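You operate a simulated robot arm through the tools that you are given. There is no shell and no other tool.

You run a simulated robot arm. Do the job below in one go: nothing can be reset, and whatever is moved stays where it is left.

## Task
Drain and lower the grey machine's tank, then move the pallet block from the small chuck to the ledge.
Fine: stop the pump before you drain; the ledge beside the tank; leave the drain open and the other controls alone.

Only the result counts: the job must be done as asked and must still hold three seconds after the hand-in. Knocking over, shifting, dropping, spilling or breaking anything else fails it.

## Robot
A 7-joint arm with a two-finger parallel gripper, fixed in place. Base frame: the origin is at the foot of the arm, x ahead of it, y to its left, z up. Lengths are in m, angles in rad, forces in N, time in s.
Its first joint turns from -2.897 to 2.897 rad. Payload 3.43 kg.
The tool frame sits at the grasp point between the pads (the TCP): z along the fingers, y along the line on which they close. The tips reach 0.034 m beyond it. The gripper opens to 0.128 m. The fingers are 0.024 m wide and 0.012 m thick; the gripper's body (0.048 by 0.13 m) begins 0.096 m behind the TCP.
Orientation is that of the tool frame in the base frame, as a unit quaternion [w, x, y, z]. With the fingers straight down and closing along the base's y, the tool's x points along the base's -x, its y along +y and its z along -z.

## Interface
- The arm moves only by the tool send_rows. Its arguments are lists of equal length, an entry for each row: "hand": the gripper command, from -1 (shut) to 1 (fully open), values between in proportion; "linear": the shift along the tool's x, y, z in m, a list of three; "delta_rot": the turn, a rotation vector about the tool's x, y, z in rad, a list of three. In form: {"hand": [hand, ...], "linear": [[dx, dy, dz], ...], "delta_rot": [[rx, ry, rz], ...]}. A call has 1 to 20 rows; each row is the pose to reach, as a shift and turn from the pose commanded when the call began, along the tool's axes at that moment. Rows are played at 5 a second. More than 0.05 m and 0.15 rad between two rows, or a gripper value outside its range, and nothing of the call is played. Where a pose cannot be reached the arm comes as near as it can. A force on the tool above 90 N (or 10 N above the force at the start of the call, whichever is more), or a blocked arm, ends the call early, and 0.2 s more pass. The fingers move at their own pace (about 0.153 m/s each) and stop on an object; they squeeze with about 23 N. The grip force told is the motor's: it shows also when the fingers shut on nothing. Time passes only in rows, and 0.2 s behind the last, so rows that repeat a pose let the fingers close. It gives the time, the measured TCP pose, the force on the tool (base axes), the opening and the grip force at its end, in the units of the frame above (readings bear some noise), with the torque about the TCP (base axes, N m) and any sound that the robot's microphone picked up.
- Cameras (640 x 400 px; columns grow to the right, rows downward): "scene" is fixed at [0.3992, -0.6498, 1.6763]; the picture's right is [0.92, -0.40, 0.00], its down [-0.27, -0.62, -0.74] and it looks along [0.30, 0.68, -0.67] (base axes); focal length 272 px, centre (320, 200). "wrist" rides on the gripper at [0.076, -0.011, -0.16] in the tool frame; the picture's right is [0.15, 0.99, 0.00], its down [-0.88, 0.13, -0.46] and it looks along [-0.45, 0.07, 0.89] (tool axes); focal length 234 px, centre (320, 200). There is no depth. A picture from a camera that has moved, and an enlarged one, comes with that camera's place and axes in the base frame and with its lens.
- grab_frame(camera): a new picture of that camera. The clock stands still meanwhile.
- close_up(camera, box): a new picture of the part [left, top, right, bottom] of that camera's present view, enlarged. The clock stands still meanwhile.
- close_job(): hands the job in; it is judged then, once.

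Nothing tells you positions but the pictures and the camera data. Unless the task says otherwise, let go and move clear before handing in.

The tools are called after "Call:" as a command line: name --argument value ..., lists and objects as JSON in quotes. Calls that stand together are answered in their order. send_rows: Moves the arm, as the interface text tells. Its arguments: {"type":"object","properties":{"hand":{"type":"array"},"linear":{"type":"array"},"delta_rot":{"type":"array"}},"required":["hand","linear","delta_rot"]} The other tools are called the same way: grab_frame (camera) takes a picture; close_up (camera, box) takes an enlarged picture of a part of a camera's view; close_job () hands the job in.

At the start:

```text
t: 0.0
ee_pos: [0.364, 0.2597, 1.2574]
tool_rot: [0.0, 0.001, 1.0, 0.001]
contact_force: [0.4, -0.6, -0.4]
ft_torque: [0.0, -0.02, 0.01]
opening: 0.1282
gripper_force: 0.0
```

scene: 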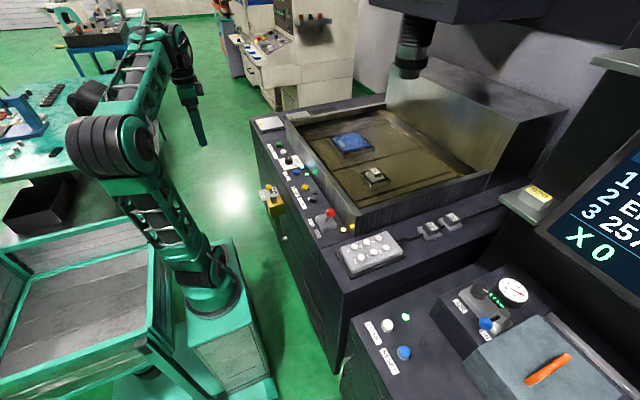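
wrist: 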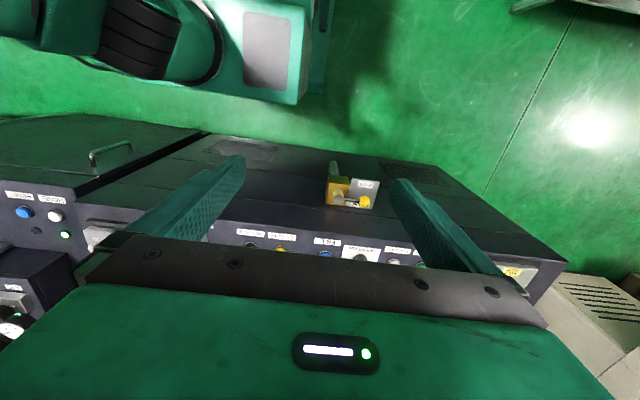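

I see an EDM-type machine with a tank, a front row of controls, a yellow drain-like fitting on its front, and a second console at the right. I will look closer at the controls before moving.

Call:
close_up --camera "scene" --box '[240, 100, 400, 200]'

Call:
close_up --camera "scene" --box '[250, 170, 410, 270]'

Call:
close_up --camera "scene" --box '[340, 170, 500, 270]'

Call:
close_up --camera "scene" --box '[340, 260, 580, 400]'

Call:
close_up --camera "scene" --box '[480, 120, 640, 270]'

Call:
close_up --camera "wrist" --box '[220, 150, 540, 300]'

```text
4.00 times, centred on (320, 150) of scene
camera zoom: at [0.3992, -0.6498, 1.6763], right [0.92, -0.4, 0.0], down [-0.27, -0.62, -0.74], along [0.3, 0.68, -0.67], focal length 1086 px, centre (320, 400)
```

zoom: 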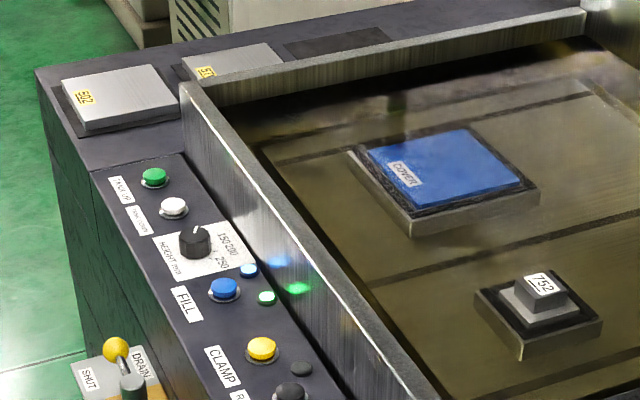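

```text
4.00 times, centred on (330, 220) of scene
camera zoom: at [0.3992, -0.6498, 1.6763], right [0.92, -0.4, 0.0], down [-0.27, -0.62, -0.74], along [0.3, 0.68, -0.67], focal length 1086 px, centre (280, 120)
```

zoom: 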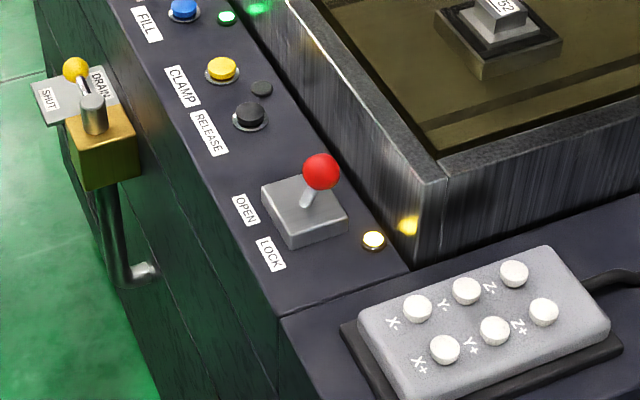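

```text
4.00 times, centred on (420, 220) of scene
camera zoom: at [0.3992, -0.6498, 1.6763], right [0.92, -0.4, 0.0], down [-0.27, -0.62, -0.74], along [0.3, 0.68, -0.67], focal length 1086 px, centre (-80, 120)
```

zoom: 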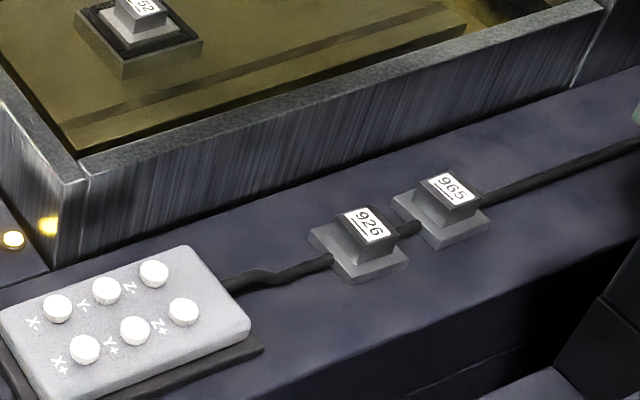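

```text
2.67 times, centred on (460, 330) of scene
camera zoom: at [0.3992, -0.6498, 1.6763], right [0.92, -0.4, 0.0], down [-0.27, -0.62, -0.74], along [0.3, 0.68, -0.67], focal length 724 px, centre (-53, -147)
```

zoom: 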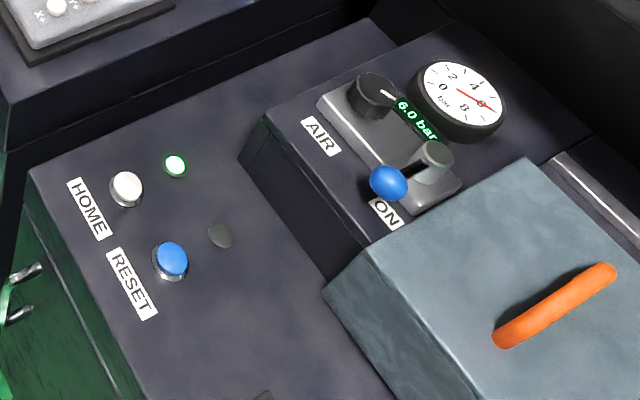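

```text
2.67 times, centred on (560, 195) of scene
camera zoom: at [0.3992, -0.6498, 1.6763], right [0.92, -0.4, 0.0], down [-0.27, -0.62, -0.74], along [0.3, 0.68, -0.67], focal length 724 px, centre (-320, 213)
```

zoom: 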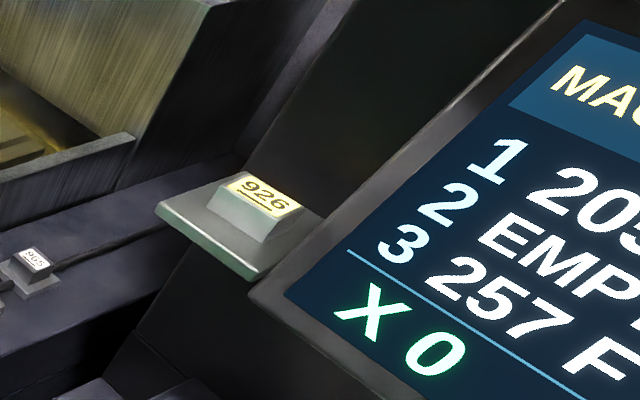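

```text
2.00 times, centred on (380, 225) of wrist
camera zoom: at [0.2899, 0.2493, 1.4165], right [-0.15, 0.99, 0.0], down [0.88, 0.13, 0.45], along [0.45, 0.07, -0.89], focal length 468 px, centre (200, 150)
```

zoom: 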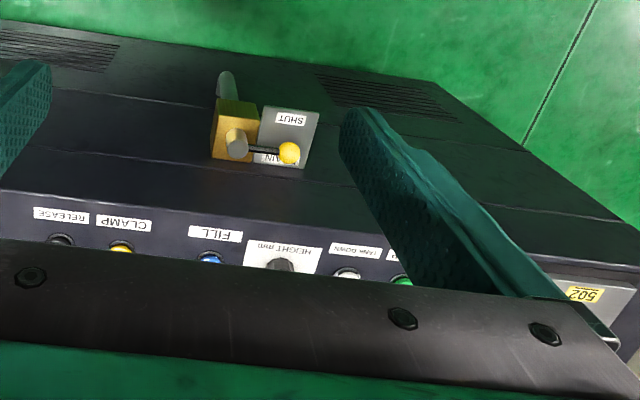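

The tank controls are TANK UP, TANK DOWN, HEIGHT, FILL, CLAMP/RELEASE, an OPEN/LOCK lever and a DRAIN/SHUT lever near (0.59, 0.43, 0.79). I will move the wrist camera forward for a better look at the panel and tank.

Call:
send_rows --hand '[1, 1, 1, 1]' --linear '[[-0.04, 0, -0.02], [-0.08, 0, -0.04], [-0.12, 0, -0.06], [-0.16, 0, -0.08]]' --delta_rot '[[0, 0, 0], [0, 0, 0], [0, 0, 0], [0, 0, 0]]'

Call:
grab_frame --camera "wrist"

Call:
grab_frame --camera "scene"

```text
t: 1.0
ee_pos: [0.508, 0.2588, 1.3461]
tool_rot: [0.006, 0.0, 1.0, 0.0]
contact_force: [-1.2, 0.8, 0.0]
ft_torque: [0.01, -0.09, 0.01]
opening: 0.1278
gripper_force: 0.1
```

```text
taken
camera wrist: at [0.4317, 0.2468, 1.5032], right [-0.15, 0.99, 0.0], down [0.87, 0.13, 0.47], along [0.46, 0.07, -0.88], focal length 234 px, centre (320, 200)
```

wrist: 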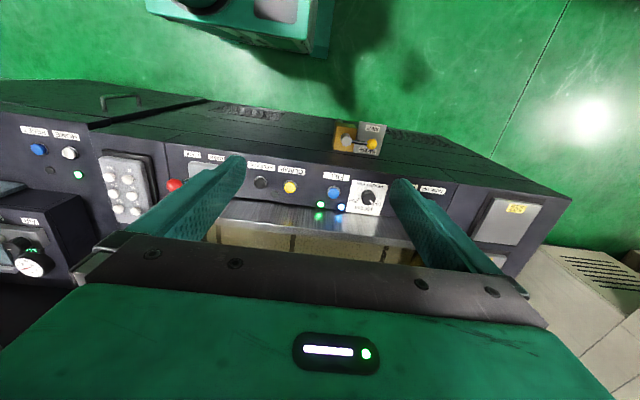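

```text
taken
```

scene: 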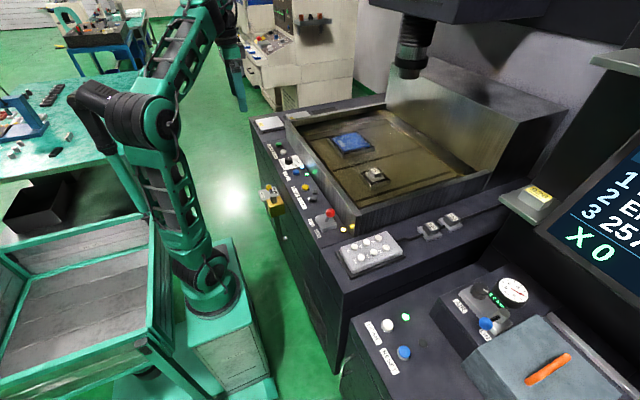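

The wrist view now shows the panel from above. I'll zoom in to read the labels.

Call:
close_up --camera "wrist" --box '[230, 120, 410, 230]'

Call:
close_up --camera "wrist" --box '[380, 160, 560, 270]'

Call:
close_up --camera "wrist" --box '[80, 130, 260, 240]'

Call:
close_up --camera "scene" --box '[320, 120, 440, 200]'

Call:
close_up --camera "scene" --box '[540, 80, 640, 270]'

Call:
close_up --camera "scene" --box '[370, 0, 640, 170]'

```text
3.56 times, centred on (320, 175) of wrist
camera zoom: at [0.4317, 0.2468, 1.5032], right [-0.15, 0.99, 0.0], down [0.87, 0.13, 0.47], along [0.46, 0.07, -0.88], focal length 833 px, centre (320, 289)
```

zoom: 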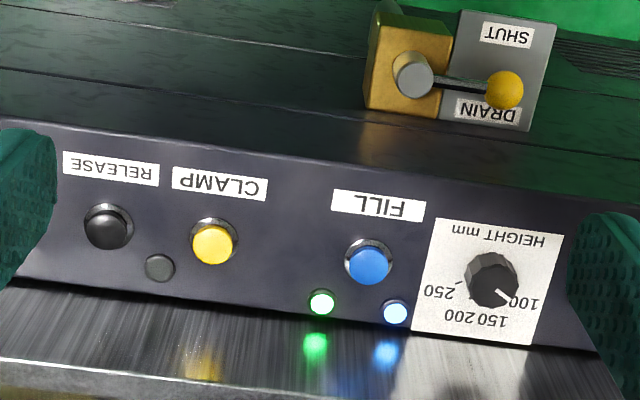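

```text
3.56 times, centred on (470, 215) of wrist
camera zoom: at [0.4317, 0.2468, 1.5032], right [-0.15, 0.99, 0.0], down [0.87, 0.13, 0.47], along [0.46, 0.07, -0.88], focal length 833 px, centre (-213, 147)
```

zoom: 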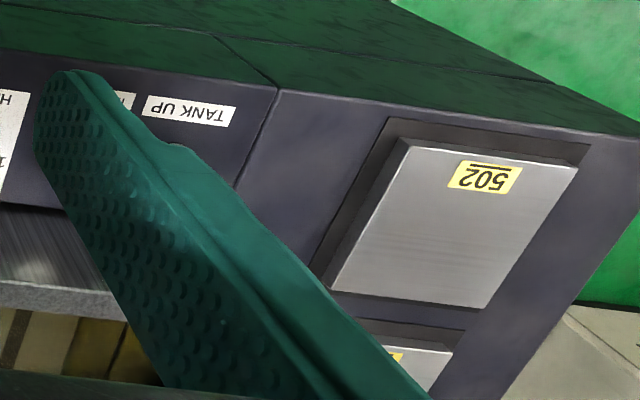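

```text
3.56 times, centred on (170, 185) of wrist
camera zoom: at [0.4317, 0.2468, 1.5032], right [-0.15, 0.99, 0.0], down [0.87, 0.13, 0.47], along [0.46, 0.07, -0.88], focal length 833 px, centre (853, 253)
```

zoom: 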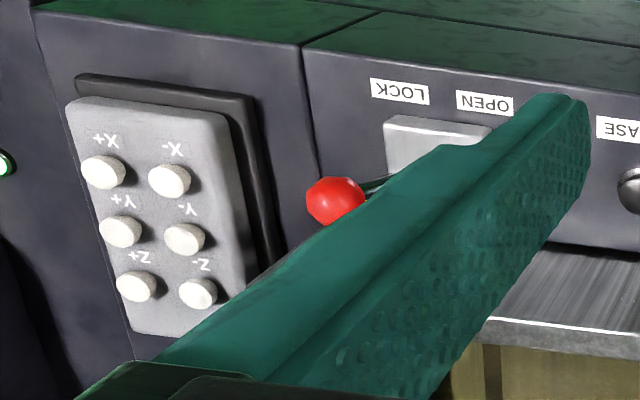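

```text
5.00 times, centred on (380, 160) of scene
camera zoom: at [0.3992, -0.6498, 1.6763], right [0.92, -0.4, 0.0], down [-0.27, -0.62, -0.74], along [0.3, 0.68, -0.67], focal length 1358 px, centre (20, 400)
```

zoom: 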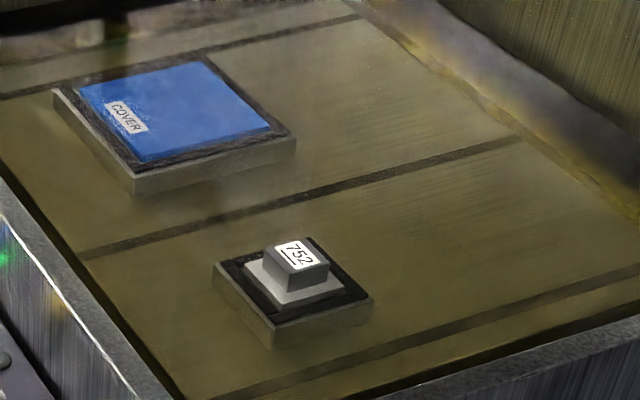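

```text
2.11 times, centred on (590, 175) of scene
camera zoom: at [0.3992, -0.6498, 1.6763], right [0.92, -0.4, 0.0], down [-0.27, -0.62, -0.74], along [0.3, 0.68, -0.67], focal length 572 px, centre (-248, 253)
```

zoom: 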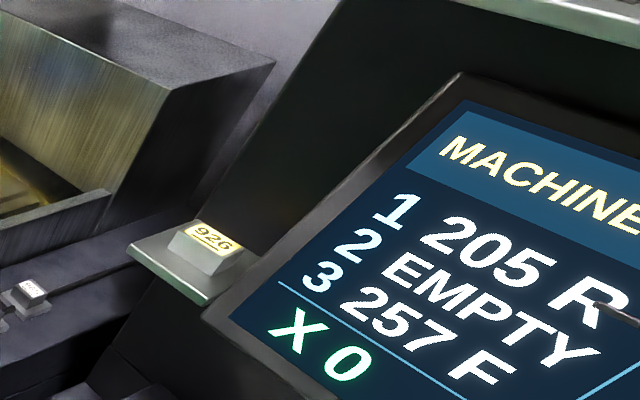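

```text
2.35 times, centred on (505, 85) of scene
camera zoom: at [0.3992, -0.6498, 1.6763], right [0.92, -0.4, 0.0], down [-0.27, -0.62, -0.74], along [0.3, 0.68, -0.67], focal length 639 px, centre (-115, 471)
```

zoom: 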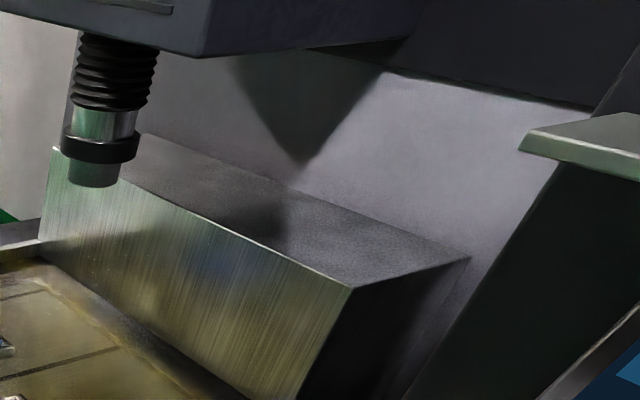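

The panel reads TANK UP, TANK DOWN, HEIGHT, FILL (with green and blue lamps lit), CLAMP/RELEASE (lamp off), and the OPEN/LOCK lever (lamp lit). The 752 block sits in the small chuck in the flooded tank. I'll move forward and sideways to view the tank and the ledge from above.

Call:
send_rows --hand '[1, 1, 1, 1, 1]' --linear '[[-0.04, -0.02, -0.01], [-0.08, -0.04, -0.02], [-0.12, -0.06, -0.03], [-0.16, -0.09, -0.04], [-0.16, -0.12, -0.04]]' --delta_rot '[[0, 0, 0], [0, 0, 0], [0, 0, 0], [0, 0, 0], [0, 0, 0]]'

Call:
grab_frame --camera "wrist"

Call:
grab_frame --camera "scene"

```text
refused: row 4 steps farther than a row can; nothing moved
```

```text
taken
camera wrist: at [0.4317, 0.2468, 1.5032], right [-0.15, 0.99, 0.0], down [0.87, 0.13, 0.47], along [0.46, 0.07, -0.88], focal length 234 px, centre (320, 200)
```

wrist: 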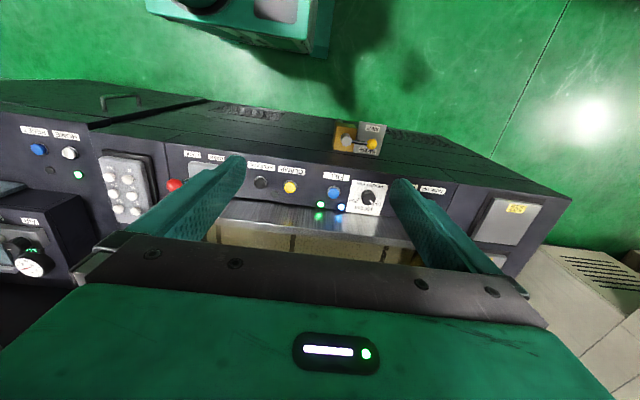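

```text
taken
```

scene: 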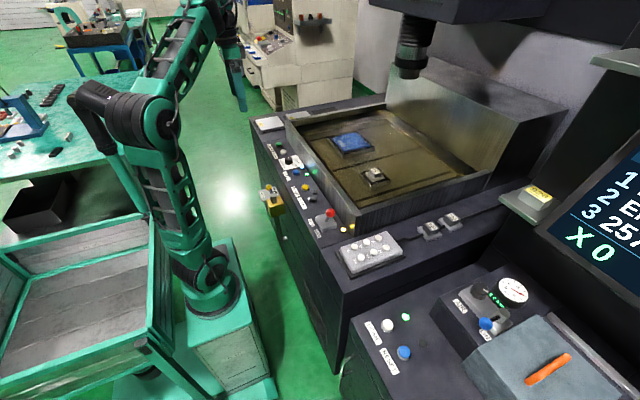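

Nothing moved because one step was over 0.05 m. I'll resend it with shorter steps.

Call:
send_rows --hand '[1, 1, 1, 1, 1]' --linear '[[-0.034, -0.024, -0.01], [-0.068, -0.048, -0.02], [-0.1, -0.072, -0.03], [-0.13, -0.096, -0.04], [-0.16, -0.12, -0.05]]' --delta_rot '[[0, 0, 0], [0, 0, 0], [0, 0, 0], [0, 0, 0], [0, 0, 0]]'

Call:
grab_frame --camera "wrist"

Call:
grab_frame --camera "scene"

```text
t: 1.9
ee_pos: [0.5974, 0.1785, 1.3894]
tool_rot: [0.016, 0.017, 1.0, 0.007]
contact_force: [0.1, -0.6, 0.2]
ft_torque: [0.03, -0.08, -0.02]
opening: 0.1277
gripper_force: 0.1
out of reach, approached as far as the arm can: row 4
stopped in row 4: the force on the tool passed its limit at 330 N (the readings are from after the stop); the commanded pose is now the measured one
```

```text
taken
camera wrist: at [0.5171, 0.1681, 1.5461], right [-0.11, 0.99, 0.01], down [0.87, 0.09, 0.49], along [0.48, 0.06, -0.87], focal length 234 px, centre (320, 200)
```

wrist: 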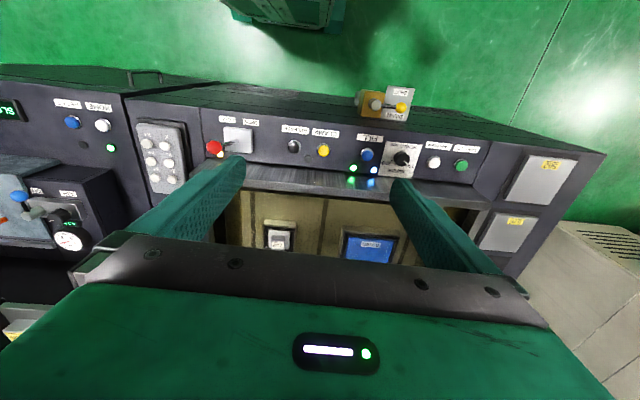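

```text
taken
```

scene: 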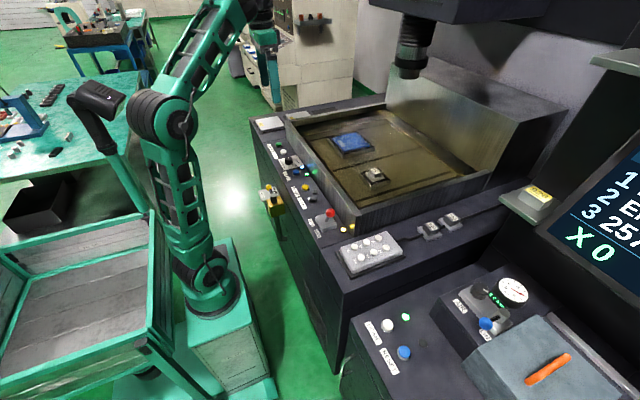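

The arm met its reach limit at that height, with nothing nearby, so I'll stay lower from now on. The view now covers the tank and chucks, so I'll zoom in.

Call:
close_up --camera "wrist" --box '[200, 180, 440, 280]'

Call:
close_up --camera "wrist" --box '[330, 70, 510, 190]'

Call:
close_up --camera "wrist" --box '[120, 90, 300, 210]'

Call:
close_up --camera "scene" --box '[290, 190, 350, 250]'

```text
2.67 times, centred on (320, 230) of wrist
camera zoom: at [0.5171, 0.1681, 1.5461], right [-0.11, 0.99, 0.01], down [0.87, 0.09, 0.49], along [0.48, 0.06, -0.87], focal length 624 px, centre (320, 120)
```

zoom: 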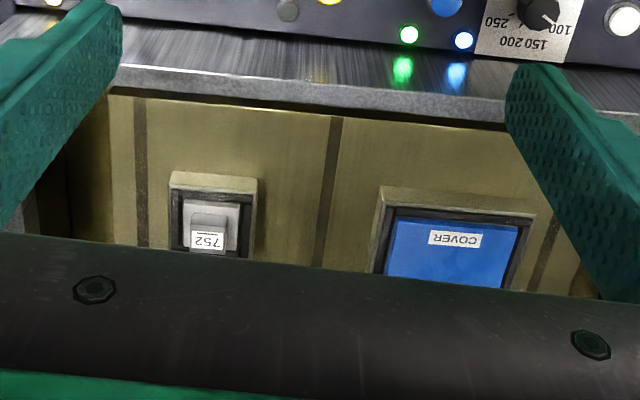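

```text
3.33 times, centred on (420, 130) of wrist
camera zoom: at [0.5171, 0.1681, 1.5461], right [-0.11, 0.99, 0.01], down [0.87, 0.09, 0.49], along [0.48, 0.06, -0.87], focal length 781 px, centre (-13, 433)
```

zoom: 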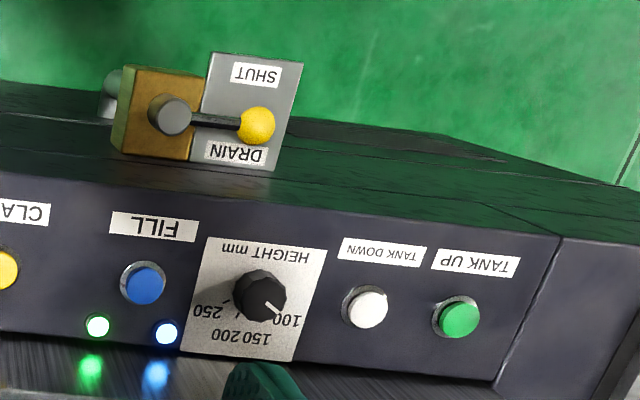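

```text
3.33 times, centred on (210, 150) of wrist
camera zoom: at [0.5171, 0.1681, 1.5461], right [-0.11, 0.99, 0.01], down [0.87, 0.09, 0.49], along [0.48, 0.06, -0.87], focal length 781 px, centre (687, 367)
```

zoom: 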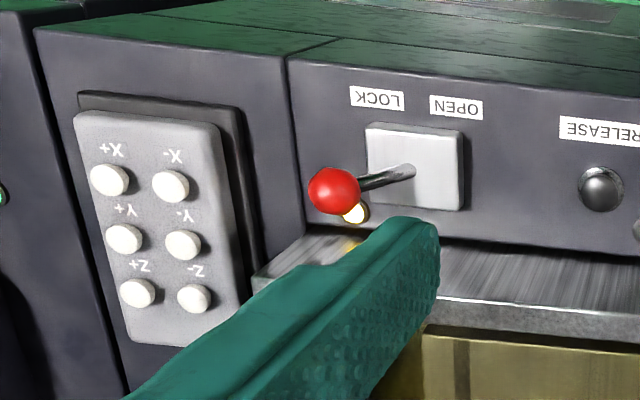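

```text
6.67 times, centred on (320, 220) of scene
camera zoom: at [0.3992, -0.6498, 1.6763], right [0.92, -0.4, 0.0], down [-0.27, -0.62, -0.74], along [0.3, 0.68, -0.67], focal length 1810 px, centre (320, 67)
```

zoom: 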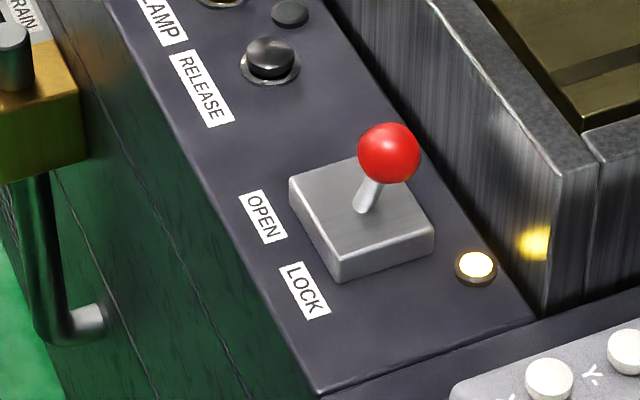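

I triangulate these positions:

| Item | Position (x, y, z) |
|---|---|
| FILL button | (0.701, 0.320, 0.938) |
| TANK DOWN button | (0.703, 0.514, 0.932) |
| Red lever knob, leaning to LOCK | (0.70, -0.054, 1.01) |
| Drain lever | about (0.587, 0.42, 0.81) |

I'll straighten the tool and look at the drain valve from closer.

Call:
send_rows --hand '[1, 1, 1, 1, 1, 1, 1, 1, 1]' --linear '[[0.0141, 0.0293, 0.0299], [0.0282, 0.0586, 0.0598], [0.0423, 0.0879, 0.0897], [0.0564, 0.1172, 0.1196], [0.0705, 0.1465, 0.1495], [0.0846, 0.1758, 0.1794], [0.0987, 0.2051, 0.2093], [0.113, 0.2347, 0.239], [0.113, 0.2347, 0.239]]' --delta_rot '[[0.002, 0.004, -0.004], [0.004, 0.008, -0.008], [0.006, 0.012, -0.012], [0.008, 0.016, -0.017], [0.009, 0.02, -0.021], [0.011, 0.024, -0.025], [0.013, 0.028, -0.03], [0.014, 0.032, -0.034], [0.014, 0.032, -0.034]]'

Call:
grab_frame --camera "wrist"

Call:
close_up --camera "wrist" --box '[220, 80, 420, 205]'

```text
t: 3.9
ee_pos: [0.504, 0.4208, 1.1483]
tool_rot: [-0.001, 0.002, 1.0, -0.001]
contact_force: [0.2, 0.0, -0.9]
ft_torque: [0.01, 0.0, 0.0]
opening: 0.1282
gripper_force: 0.0
```

```text
taken
camera wrist: at [0.4301, 0.4097, 1.308], right [-0.14, 0.99, 0.0], down [0.88, 0.13, 0.45], along [0.45, 0.06, -0.89], focal length 234 px, centre (320, 200)
```

wrist: 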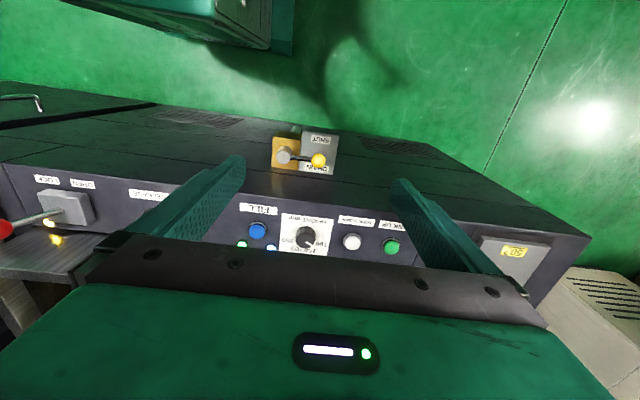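

```text
3.20 times, centred on (320, 142) of wrist
camera zoom: at [0.4301, 0.4097, 1.308], right [-0.14, 0.99, 0.0], down [0.88, 0.13, 0.45], along [0.45, 0.06, -0.89], focal length 749 px, centre (320, 384)
```

zoom: 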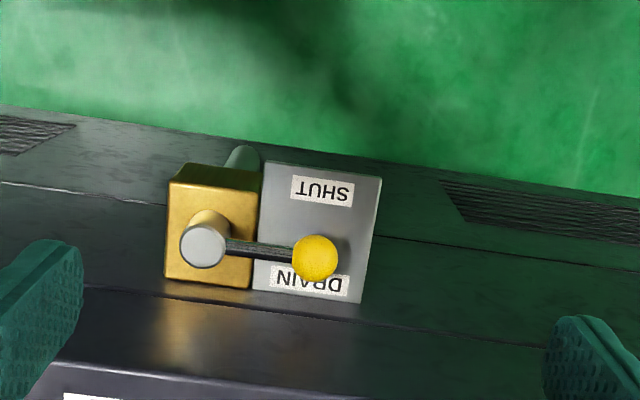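

The drain handle pivots about a vertical hub at (0.589, 0.352), and its yellow knob at (0.587, 0.431, 0.803) points along +y. SHUT lies on the -x side of it and DRAIN on the +x side. The pump comes first, so I'll shut the fingers and hover over FILL.

Call:
send_rows --hand '[-1, -1, -1, -1, -1, -1, -1]' --linear '[[-0.033, -0.017, 0.015], [-0.066, -0.034, 0.03], [-0.099, -0.05, 0.05], [-0.132, -0.067, 0.07], [-0.165, -0.084, 0.09], [-0.198, -0.101, 0.11], [-0.198, -0.101, 0.12]]' --delta_rot '[[0, 0, 0], [0, 0, 0], [0, 0, 0], [0, 0, 0], [0, 0, 0], [0, 0, 0], [0, 0, 0]]'

Call:
grab_frame --camera "wrist"

Call:
close_up --camera "scene" --box '[240, 120, 360, 200]'

```text
t: 5.5
ee_pos: [0.7016, 0.3184, 1.0274]
tool_rot: [-0.002, 0.001, 1.0, -0.001]
contact_force: [-0.7, 1.3, 0.7]
ft_torque: [0.0, 0.0, 0.02]
opening: 0.0001
gripper_force: 23.5
```

```text
taken
camera wrist: at [0.6275, 0.3079, 1.1868], right [-0.14, 0.99, 0.0], down [0.88, 0.13, 0.45], along [0.45, 0.06, -0.89], focal length 234 px, centre (320, 200)
```

wrist: 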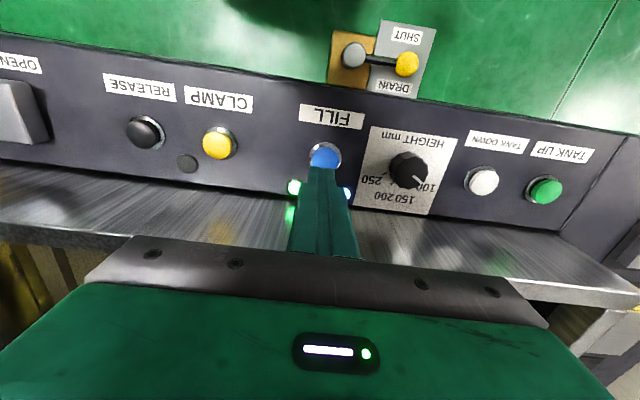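

```text
5.00 times, centred on (300, 160) of scene
camera zoom: at [0.3992, -0.6498, 1.6763], right [0.92, -0.4, 0.0], down [-0.27, -0.62, -0.74], along [0.3, 0.68, -0.67], focal length 1358 px, centre (420, 400)
```

zoom: 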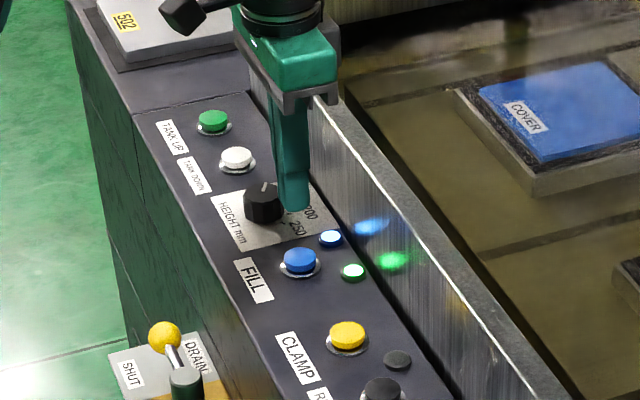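

The closed fingers are hovering above FILL. I'll check the alignment in a close-up.

Call:
close_up --camera "wrist" --box '[270, 120, 370, 220]'

```text
4.00 times, centred on (320, 170) of wrist
camera zoom: at [0.6275, 0.3079, 1.1868], right [-0.14, 0.99, 0.0], down [0.88, 0.13, 0.45], along [0.45, 0.06, -0.89], focal length 937 px, centre (320, 320)
```

zoom: 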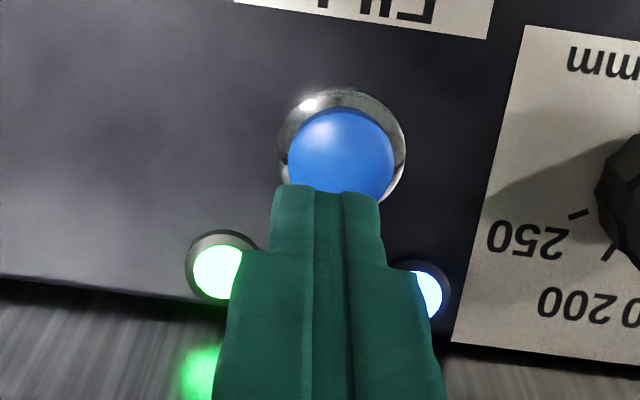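

The button centre is at (0.703, 0.325), so I'll shift 5 mm in +y and press down gently while watching the force.

Call:
send_rows --hand '[-1, -1, -1, -1]' --linear '[[-0.001, 0.005, 0.02], [-0.001, 0.005, 0.045], [-0.001, 0.005, 0.053], [-0.001, 0.005, 0.057]]' --delta_rot '[[0, 0, 0], [0, 0, 0], [0, 0, 0], [0, 0, 0]]'

Call:
close_up --camera "scene" --box '[270, 140, 340, 200]'

```text
t: 6.5
ee_pos: [0.7018, 0.3225, 0.9705]
tool_rot: [-0.001, 0.001, 1.0, -0.002]
contact_force: [0.1, 0.1, -0.5]
ft_torque: [0.01, -0.03, 0.02]
opening: 0.0
gripper_force: 23.0
```

```text
6.67 times, centred on (305, 170) of scene
camera zoom: at [0.3992, -0.6498, 1.6763], right [0.92, -0.4, 0.0], down [-0.27, -0.62, -0.74], along [0.3, 0.68, -0.67], focal length 1810 px, centre (420, 400)
```

zoom: 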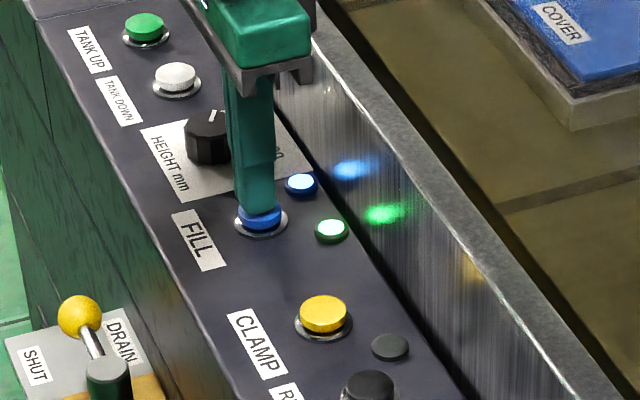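

The tip is just above or touching the button with no force yet. I'll press a few millimetres more.

Call:
send_rows --hand '[-1, -1]' --linear '[[0, 0, 0.003], [0, 0, 0.005]]' --delta_rot '[[0, 0, 0], [0, 0, 0]]'

Call:
close_up --camera "scene" --box '[270, 140, 340, 200]'

```text
t: 7.1
ee_pos: [0.7019, 0.322, 0.9672]
tool_rot: [-0.002, 0.001, 1.0, -0.002]
contact_force: [0.2, -0.5, 1.3]
ft_torque: [0.01, -0.03, 0.02]
opening: 0.0
gripper_force: 23.1
```

```text
6.67 times, centred on (305, 170) of scene
camera zoom: at [0.3992, -0.6498, 1.6763], right [0.92, -0.4, 0.0], down [-0.27, -0.62, -0.74], along [0.3, 0.68, -0.67], focal length 1810 px, centre (420, 400)
```

zoom: 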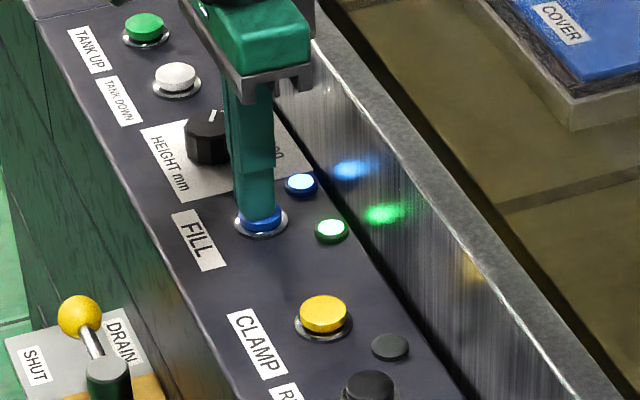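

Light contact, about 1 N. I'll press another 2-4 mm.

Call:
send_rows --hand '[-1, -1]' --linear '[[0, 0, 0.002], [0, 0, 0.004]]' --delta_rot '[[0, 0, 0], [0, 0, 0]]'

Call:
close_up --camera "scene" --box '[270, 140, 340, 200]'

```text
t: 7.7
ee_pos: [0.7016, 0.3231, 0.9627]
tool_rot: [-0.001, 0.001, 1.0, -0.002]
contact_force: [-2.9, 2.3, 8.1]
ft_torque: [0.06, 0.1, 0.02]
opening: 0.0
gripper_force: 23.1
heard: click
```

```text
6.67 times, centred on (305, 170) of scene
camera zoom: at [0.3992, -0.6498, 1.6763], right [0.92, -0.4, 0.0], down [-0.27, -0.62, -0.74], along [0.3, 0.68, -0.67], focal length 1810 px, centre (420, 400)
```

zoom: 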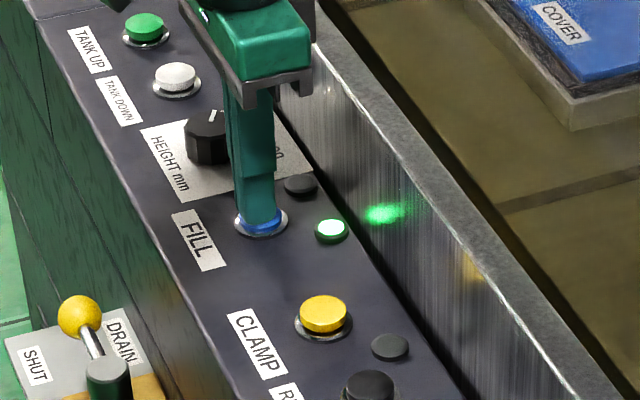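

There was a click and the blue lamp went out, so the pump is off. I'll lift away and move to a spot above and in front of the drain lever, on the SHUT side.

Call:
send_rows --hand '[-1, -1, -1, -1, -1, -1, -1, -1]' --linear '[[0, 0, -0.03], [0, 0, -0.07], [0.02, 0.01, -0.1], [0.055, 0.035, -0.1], [0.09, 0.06, -0.1], [0.125, 0.085, -0.1], [0.165, 0.105, -0.1], [0.167, 0.105, -0.1]]' --delta_rot '[[0, 0, 0], [0, 0, 0], [0, 0, 0], [0, 0, 0], [0, 0, 0], [0, 0, 0], [0, 0, 0], [0, 0, 0]]'

Call:
grab_frame --camera "wrist"

Call:
close_up --camera "scene" --box '[240, 130, 400, 230]'

```text
t: 9.5
ee_pos: [0.5342, 0.4286, 1.0615]
tool_rot: [-0.001, 0.002, 1.0, -0.002]
contact_force: [0.1, 0.7, -0.5]
ft_torque: [0.0, 0.02, 0.0]
opening: 0.0
gripper_force: 23.6
```

```text
taken
camera wrist: at [0.4593, 0.4183, 1.2219], right [-0.14, 0.99, 0.0], down [0.88, 0.13, 0.45], along [0.45, 0.06, -0.89], focal length 234 px, centre (320, 200)
```

wrist: 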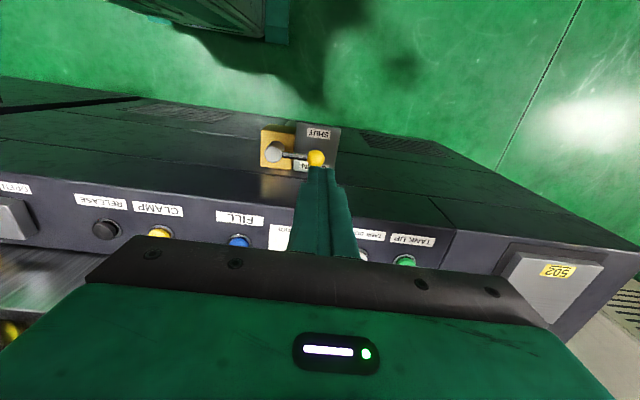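

```text
4.00 times, centred on (320, 180) of scene
camera zoom: at [0.3992, -0.6498, 1.6763], right [0.92, -0.4, 0.0], down [-0.27, -0.62, -0.74], along [0.3, 0.68, -0.67], focal length 1086 px, centre (320, 280)
```

zoom: 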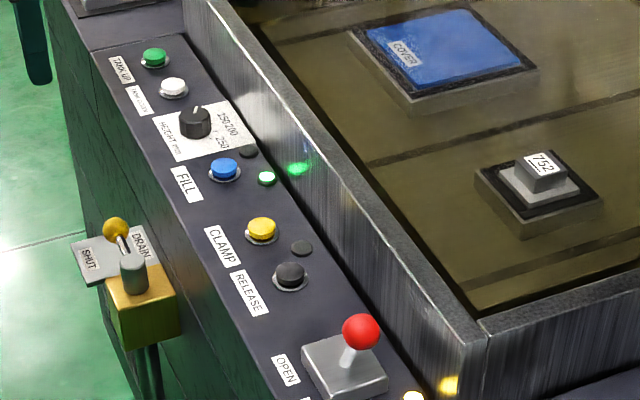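

The pump lamp stays off. I'll take a close-up to refine the knob position before descending.

Call:
close_up --camera "wrist" --box '[250, 110, 370, 190]'

Call:
close_up --camera "scene" --box '[250, 170, 300, 220]'

```text
5.00 times, centred on (310, 150) of wrist
camera zoom: at [0.4593, 0.4183, 1.2219], right [-0.14, 0.99, 0.0], down [0.88, 0.13, 0.45], along [0.45, 0.06, -0.89], focal length 1171 px, centre (370, 450)
```

zoom: 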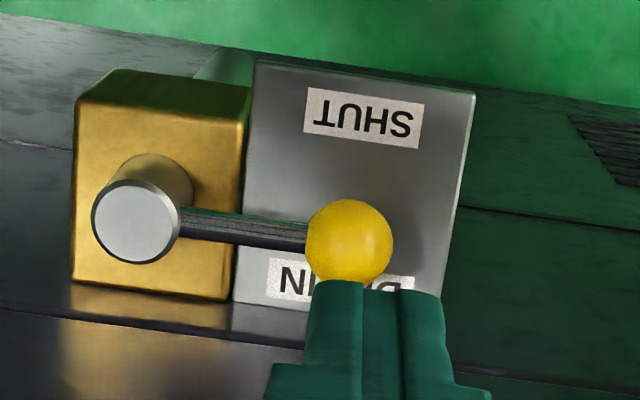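

```text
8.00 times, centred on (275, 195) of scene
camera zoom: at [0.3992, -0.6498, 1.6763], right [0.92, -0.4, 0.0], down [-0.27, -0.62, -0.74], along [0.3, 0.68, -0.67], focal length 2172 px, centre (680, 240)
```

zoom: 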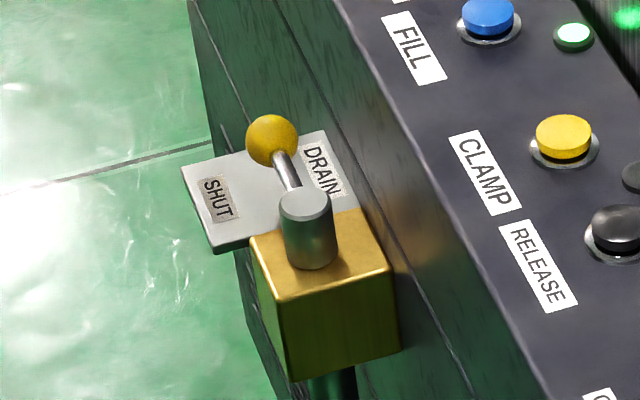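

The knob is about 0.03 m across at (0.587, 0.431, 0.803), midway between the labels. I'll lower the closed fingers on its SHUT (-x) side.

Call:
send_rows --hand '[-1, -1, -1, -1, -1, -1, -1]' --linear '[[0.002, -0.003, 0.045], [0.002, -0.003, 0.09], [0.002, -0.003, 0.135], [0.002, -0.003, 0.18], [0.002, -0.003, 0.215], [0.002, -0.003, 0.24], [0.002, -0.003, 0.24]]' --delta_rot '[[0, 0, 0], [0, 0, 0], [0, 0, 0], [0, 0, 0], [0, 0, 0], [0, 0, 0], [0, 0, 0]]'

Call:
close_up --camera "scene" --box '[220, 130, 320, 230]'

Call:
grab_frame --camera "wrist"

```text
t: 11.1
ee_pos: [0.5345, 0.4226, 0.8215]
tool_rot: [-0.002, 0.001, 1.0, -0.001]
contact_force: [0.2, 0.4, 0.3]
ft_torque: [0.03, 0.01, -0.01]
opening: 0.0
gripper_force: 22.9
```

```text
4.00 times, centred on (270, 180) of scene
camera zoom: at [0.3992, -0.6498, 1.6763], right [0.92, -0.4, 0.0], down [-0.27, -0.62, -0.74], along [0.3, 0.68, -0.67], focal length 1086 px, centre (520, 280)
```

zoom: 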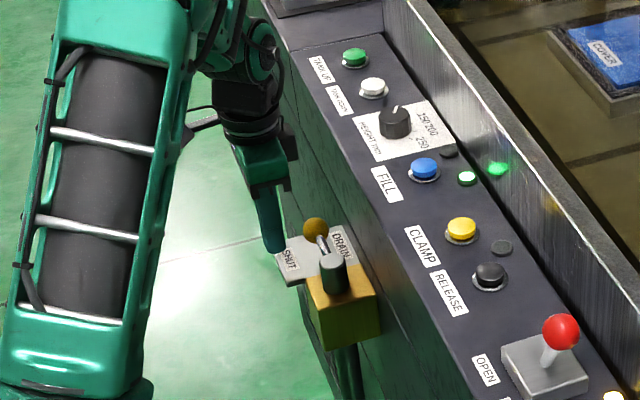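

```text
taken
camera wrist: at [0.4596, 0.4125, 0.9806], right [-0.14, 0.99, 0.0], down [0.88, 0.13, 0.45], along [0.45, 0.06, -0.89], focal length 234 px, centre (320, 200)
```

wrist: 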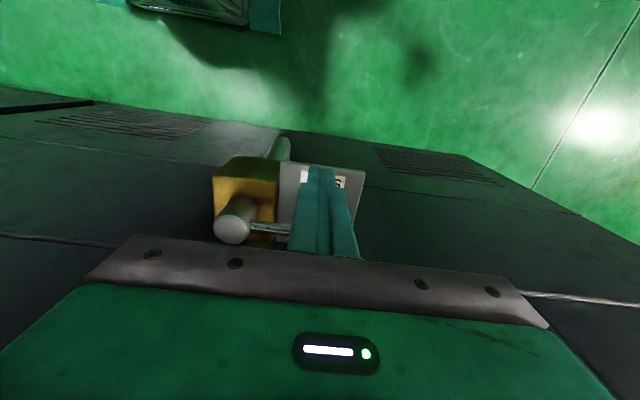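

The fingers are beside the knob. I'll push gently towards the machine (+x).

Call:
send_rows --hand '[-1, -1, -1, -1]' --linear '[[-0.015, 0, 0], [-0.025, 0, 0], [-0.032, 0, 0], [-0.038, 0, 0]]' --delta_rot '[[0, 0, 0], [0, 0, 0], [0, 0, 0], [0, 0, 0]]'

Call:
close_up --camera "scene" --box '[220, 130, 320, 230]'

```text
t: 12.1
ee_pos: [0.5631, 0.425, 0.8213]
tool_rot: [-0.006, -0.005, 1.0, -0.004]
contact_force: [-60.0, -9.7, 6.0]
ft_torque: [0.02, 1.57, 0.03]
opening: 0.0
gripper_force: 23.2
```

```text
4.00 times, centred on (270, 180) of scene
camera zoom: at [0.3992, -0.6498, 1.6763], right [0.92, -0.4, 0.0], down [-0.27, -0.62, -0.74], along [0.3, 0.68, -0.67], focal length 1086 px, centre (520, 280)
```

zoom: 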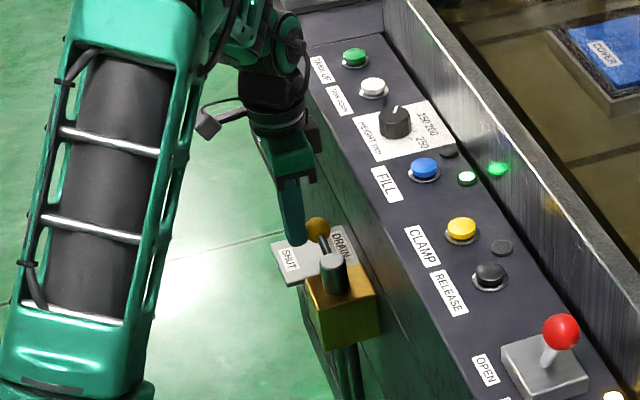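

The lever does not go that way: it resists at 60 N and hasn't moved. I'll back off and inspect the lever and the tank level.

Call:
send_rows --hand '[-1, -1, -1]' --linear '[[0.02, 0, 0], [0.025, 0, -0.03], [0.025, 0, -0.08]]' --delta_rot '[[0, 0, 0], [0, 0, 0], [0, 0, 0]]'

Call:
close_up --camera "scene" --box '[250, 170, 300, 220]'

Call:
close_up --camera "scene" --box '[320, 120, 440, 200]'

Call:
close_up --camera "wrist" --box '[200, 100, 440, 260]'

```text
t: 12.9
ee_pos: [0.5481, 0.424, 0.9015]
tool_rot: [-0.001, 0.003, 1.0, -0.002]
contact_force: [-0.2, 1.0, -0.5]
ft_torque: [0.0, 0.03, 0.03]
opening: 0.0
gripper_force: 23.1
```

```text
8.00 times, centred on (275, 195) of scene
camera zoom: at [0.3992, -0.6498, 1.6763], right [0.92, -0.4, 0.0], down [-0.27, -0.62, -0.74], along [0.3, 0.68, -0.67], focal length 2172 px, centre (680, 240)
```

zoom: 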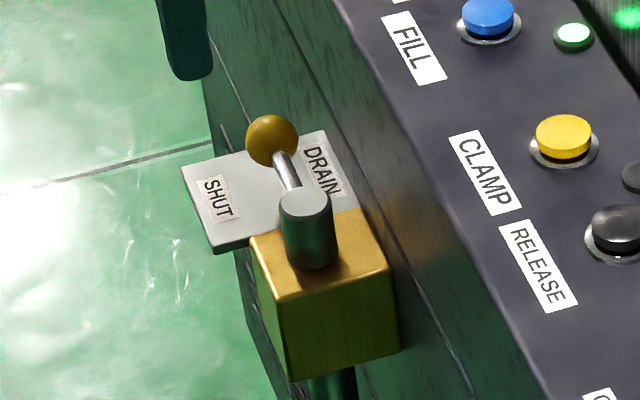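

```text
5.00 times, centred on (380, 160) of scene
camera zoom: at [0.3992, -0.6498, 1.6763], right [0.92, -0.4, 0.0], down [-0.27, -0.62, -0.74], along [0.3, 0.68, -0.67], focal length 1358 px, centre (20, 400)
```

zoom: 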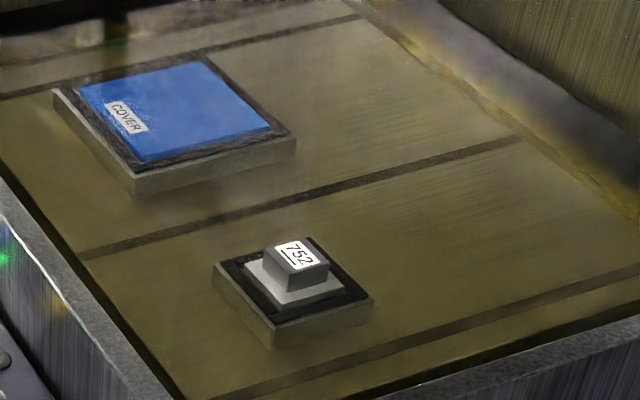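

```text
2.50 times, centred on (320, 180) of wrist
camera zoom: at [0.4725, 0.4136, 1.0608], right [-0.14, 0.99, 0.0], down [0.88, 0.13, 0.45], along [0.45, 0.06, -0.89], focal length 585 px, centre (320, 250)
```

zoom: 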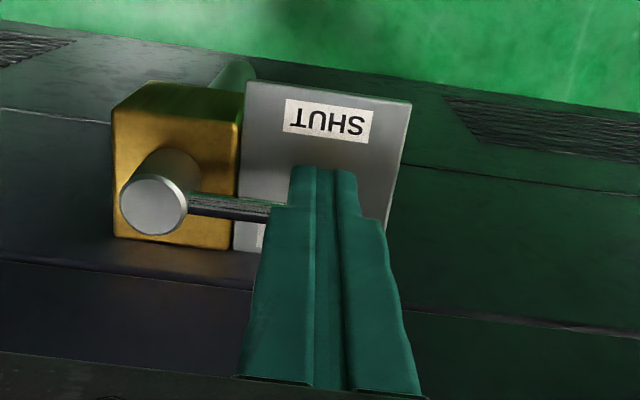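

The lever and tank level look unchanged. I'll wait a few seconds to see whether the level is already falling, which would mean the drain is open.

Call:
send_rows --hand '[-1, -1, -1, -1, -1, -1, -1, -1, -1, -1, -1, -1, -1, -1, -1, -1, -1, -1, -1, -1]' --linear '[[0.02, 0, -0.03], [0.03, 0, -0.06], [0.03, 0, -0.08], [0.03, 0, -0.08], [0.03, 0, -0.08], [0.03, 0, -0.08], [0.03, 0, -0.08], [0.03, 0, -0.08], [0.03, 0, -0.08], [0.03, 0, -0.08], [0.03, 0, -0.08], [0.03, 0, -0.08], [0.03, 0, -0.08], [0.03, 0, -0.08], [0.03, 0, -0.08], [0.03, 0, -0.08], [0.03, 0, -0.08], [0.03, 0, -0.08], [0.03, 0, -0.08], [0.03, 0, -0.08]]' --delta_rot '[[0, 0, 0], [0, 0, 0], [0, 0, 0], [0, 0, 0], [0, 0, 0], [0, 0, 0], [0, 0, 0], [0, 0, 0], [0, 0, 0], [0, 0, 0], [0, 0, 0], [0, 0, 0], [0, 0, 0], [0, 0, 0], [0, 0, 0], [0, 0, 0], [0, 0, 0], [0, 0, 0], [0, 0, 0], [0, 0, 0]]'

Call:
close_up --camera "scene" --box '[320, 120, 440, 200]'

Call:
close_up --camera "scene" --box '[240, 90, 500, 260]'

Call:
close_up --camera "wrist" --box '[230, 100, 390, 200]'

```text
t: 17.1
ee_pos: [0.5153, 0.4254, 0.9825]
tool_rot: [-0.002, 0.002, 1.0, -0.002]
contact_force: [0.4, 0.0, 0.1]
ft_torque: [-0.01, 0.0, 0.01]
opening: 0.0
gripper_force: 23.0
```

```text
5.00 times, centred on (380, 160) of scene
camera zoom: at [0.3992, -0.6498, 1.6763], right [0.92, -0.4, 0.0], down [-0.27, -0.62, -0.74], along [0.3, 0.68, -0.67], focal length 1358 px, centre (20, 400)
```

zoom: 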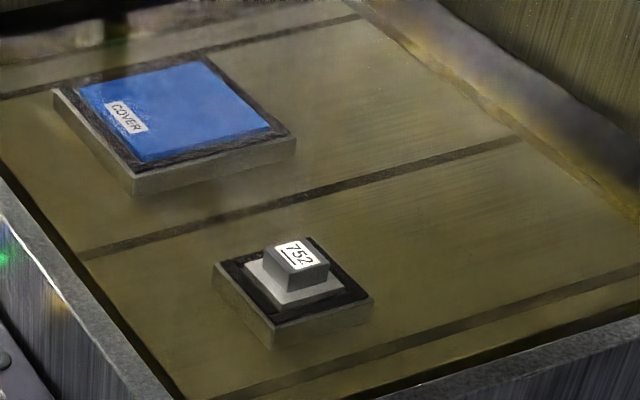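

```text
2.35 times, centred on (370, 175) of scene
camera zoom: at [0.3992, -0.6498, 1.6763], right [0.92, -0.4, 0.0], down [-0.27, -0.62, -0.74], along [0.3, 0.68, -0.67], focal length 639 px, centre (202, 259)
```

zoom: 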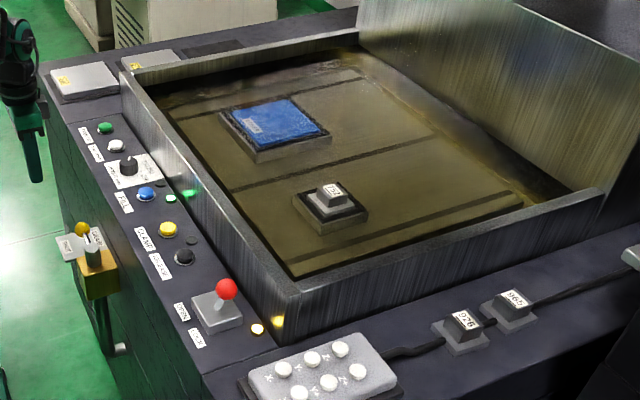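

```text
4.00 times, centred on (310, 150) of wrist
camera zoom: at [0.4416, 0.414, 1.141], right [-0.14, 0.99, 0.0], down [0.88, 0.13, 0.45], along [0.45, 0.06, -0.89], focal length 937 px, centre (360, 400)
```

zoom: 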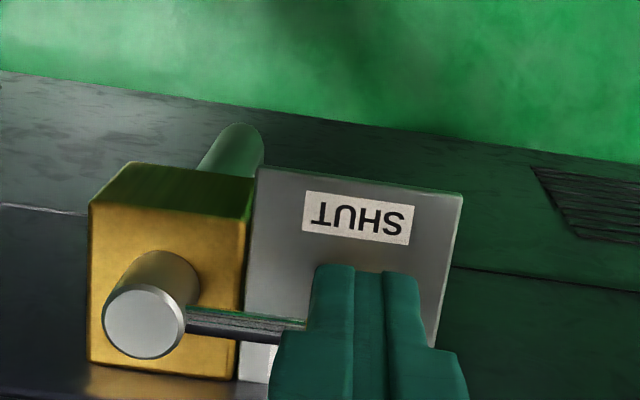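

The level holds, so the drain really is shut, and the handle is at a stop in the +x direction. To work it safely in either direction I'll turn the gripper 90° so the fingers can straddle the handle.

Call:
send_rows --hand '[-0.4, -0.4, -0.4, -0.4, -0.4, -0.4, -0.4, -0.4, -0.4, -0.4, -0.4, -0.4]' --linear '[[0, 0, 0], [0, 0, 0], [0, 0, 0], [0, 0, 0], [0, 0, 0], [0, 0, 0], [0, 0, 0], [0, 0, 0], [0, 0, 0], [0, 0, 0], [0, 0, 0], [0, 0, 0]]' --delta_rot '[[0, 0, 0.142], [0, 0, 0.285], [0, 0, 0.428], [0, 0, 0.571], [0, 0, 0.714], [0, 0, 0.857], [0, 0, 1.0], [0, 0, 1.143], [0, 0, 1.286], [0, 0, 1.429], [0, 0, 1.571], [0, 0, 1.571]]'

Call:
grab_frame --camera "wrist"

Call:
close_up --camera "scene" --box '[200, 80, 360, 230]'

```text
t: 19.7
ee_pos: [0.5171, 0.4262, 0.9811]
tool_rot: [0.0, 0.709, 0.705, -0.002]
contact_force: [-0.6, 0.3, -0.3]
ft_torque: [0.01, -0.01, -0.03]
opening: 0.0384
gripper_force: 0.0
```

```text
taken
camera wrist: at [0.5074, 0.5023, 1.1406], right [0.99, 0.14, 0.0], down [0.13, -0.88, 0.46], along [0.06, -0.45, -0.89], focal length 234 px, centre (320, 200)
```

wrist: 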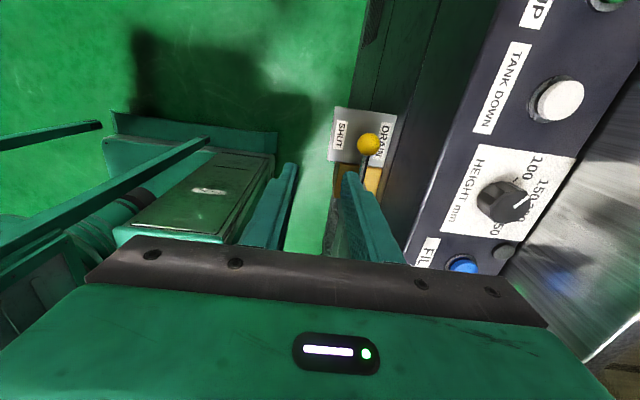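

```text
2.67 times, centred on (280, 155) of scene
camera zoom: at [0.3992, -0.6498, 1.6763], right [0.92, -0.4, 0.0], down [-0.27, -0.62, -0.74], along [0.3, 0.68, -0.67], focal length 724 px, centre (427, 320)
```

zoom: 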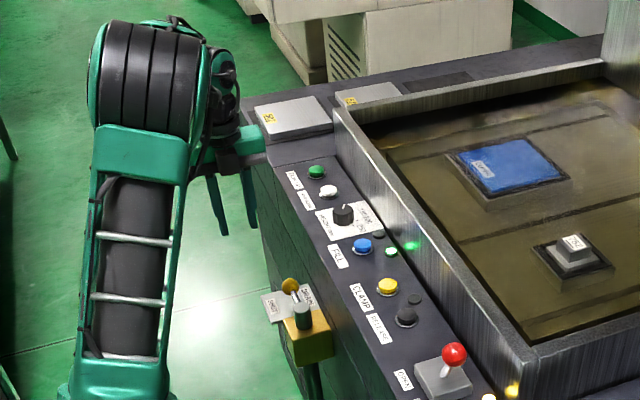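

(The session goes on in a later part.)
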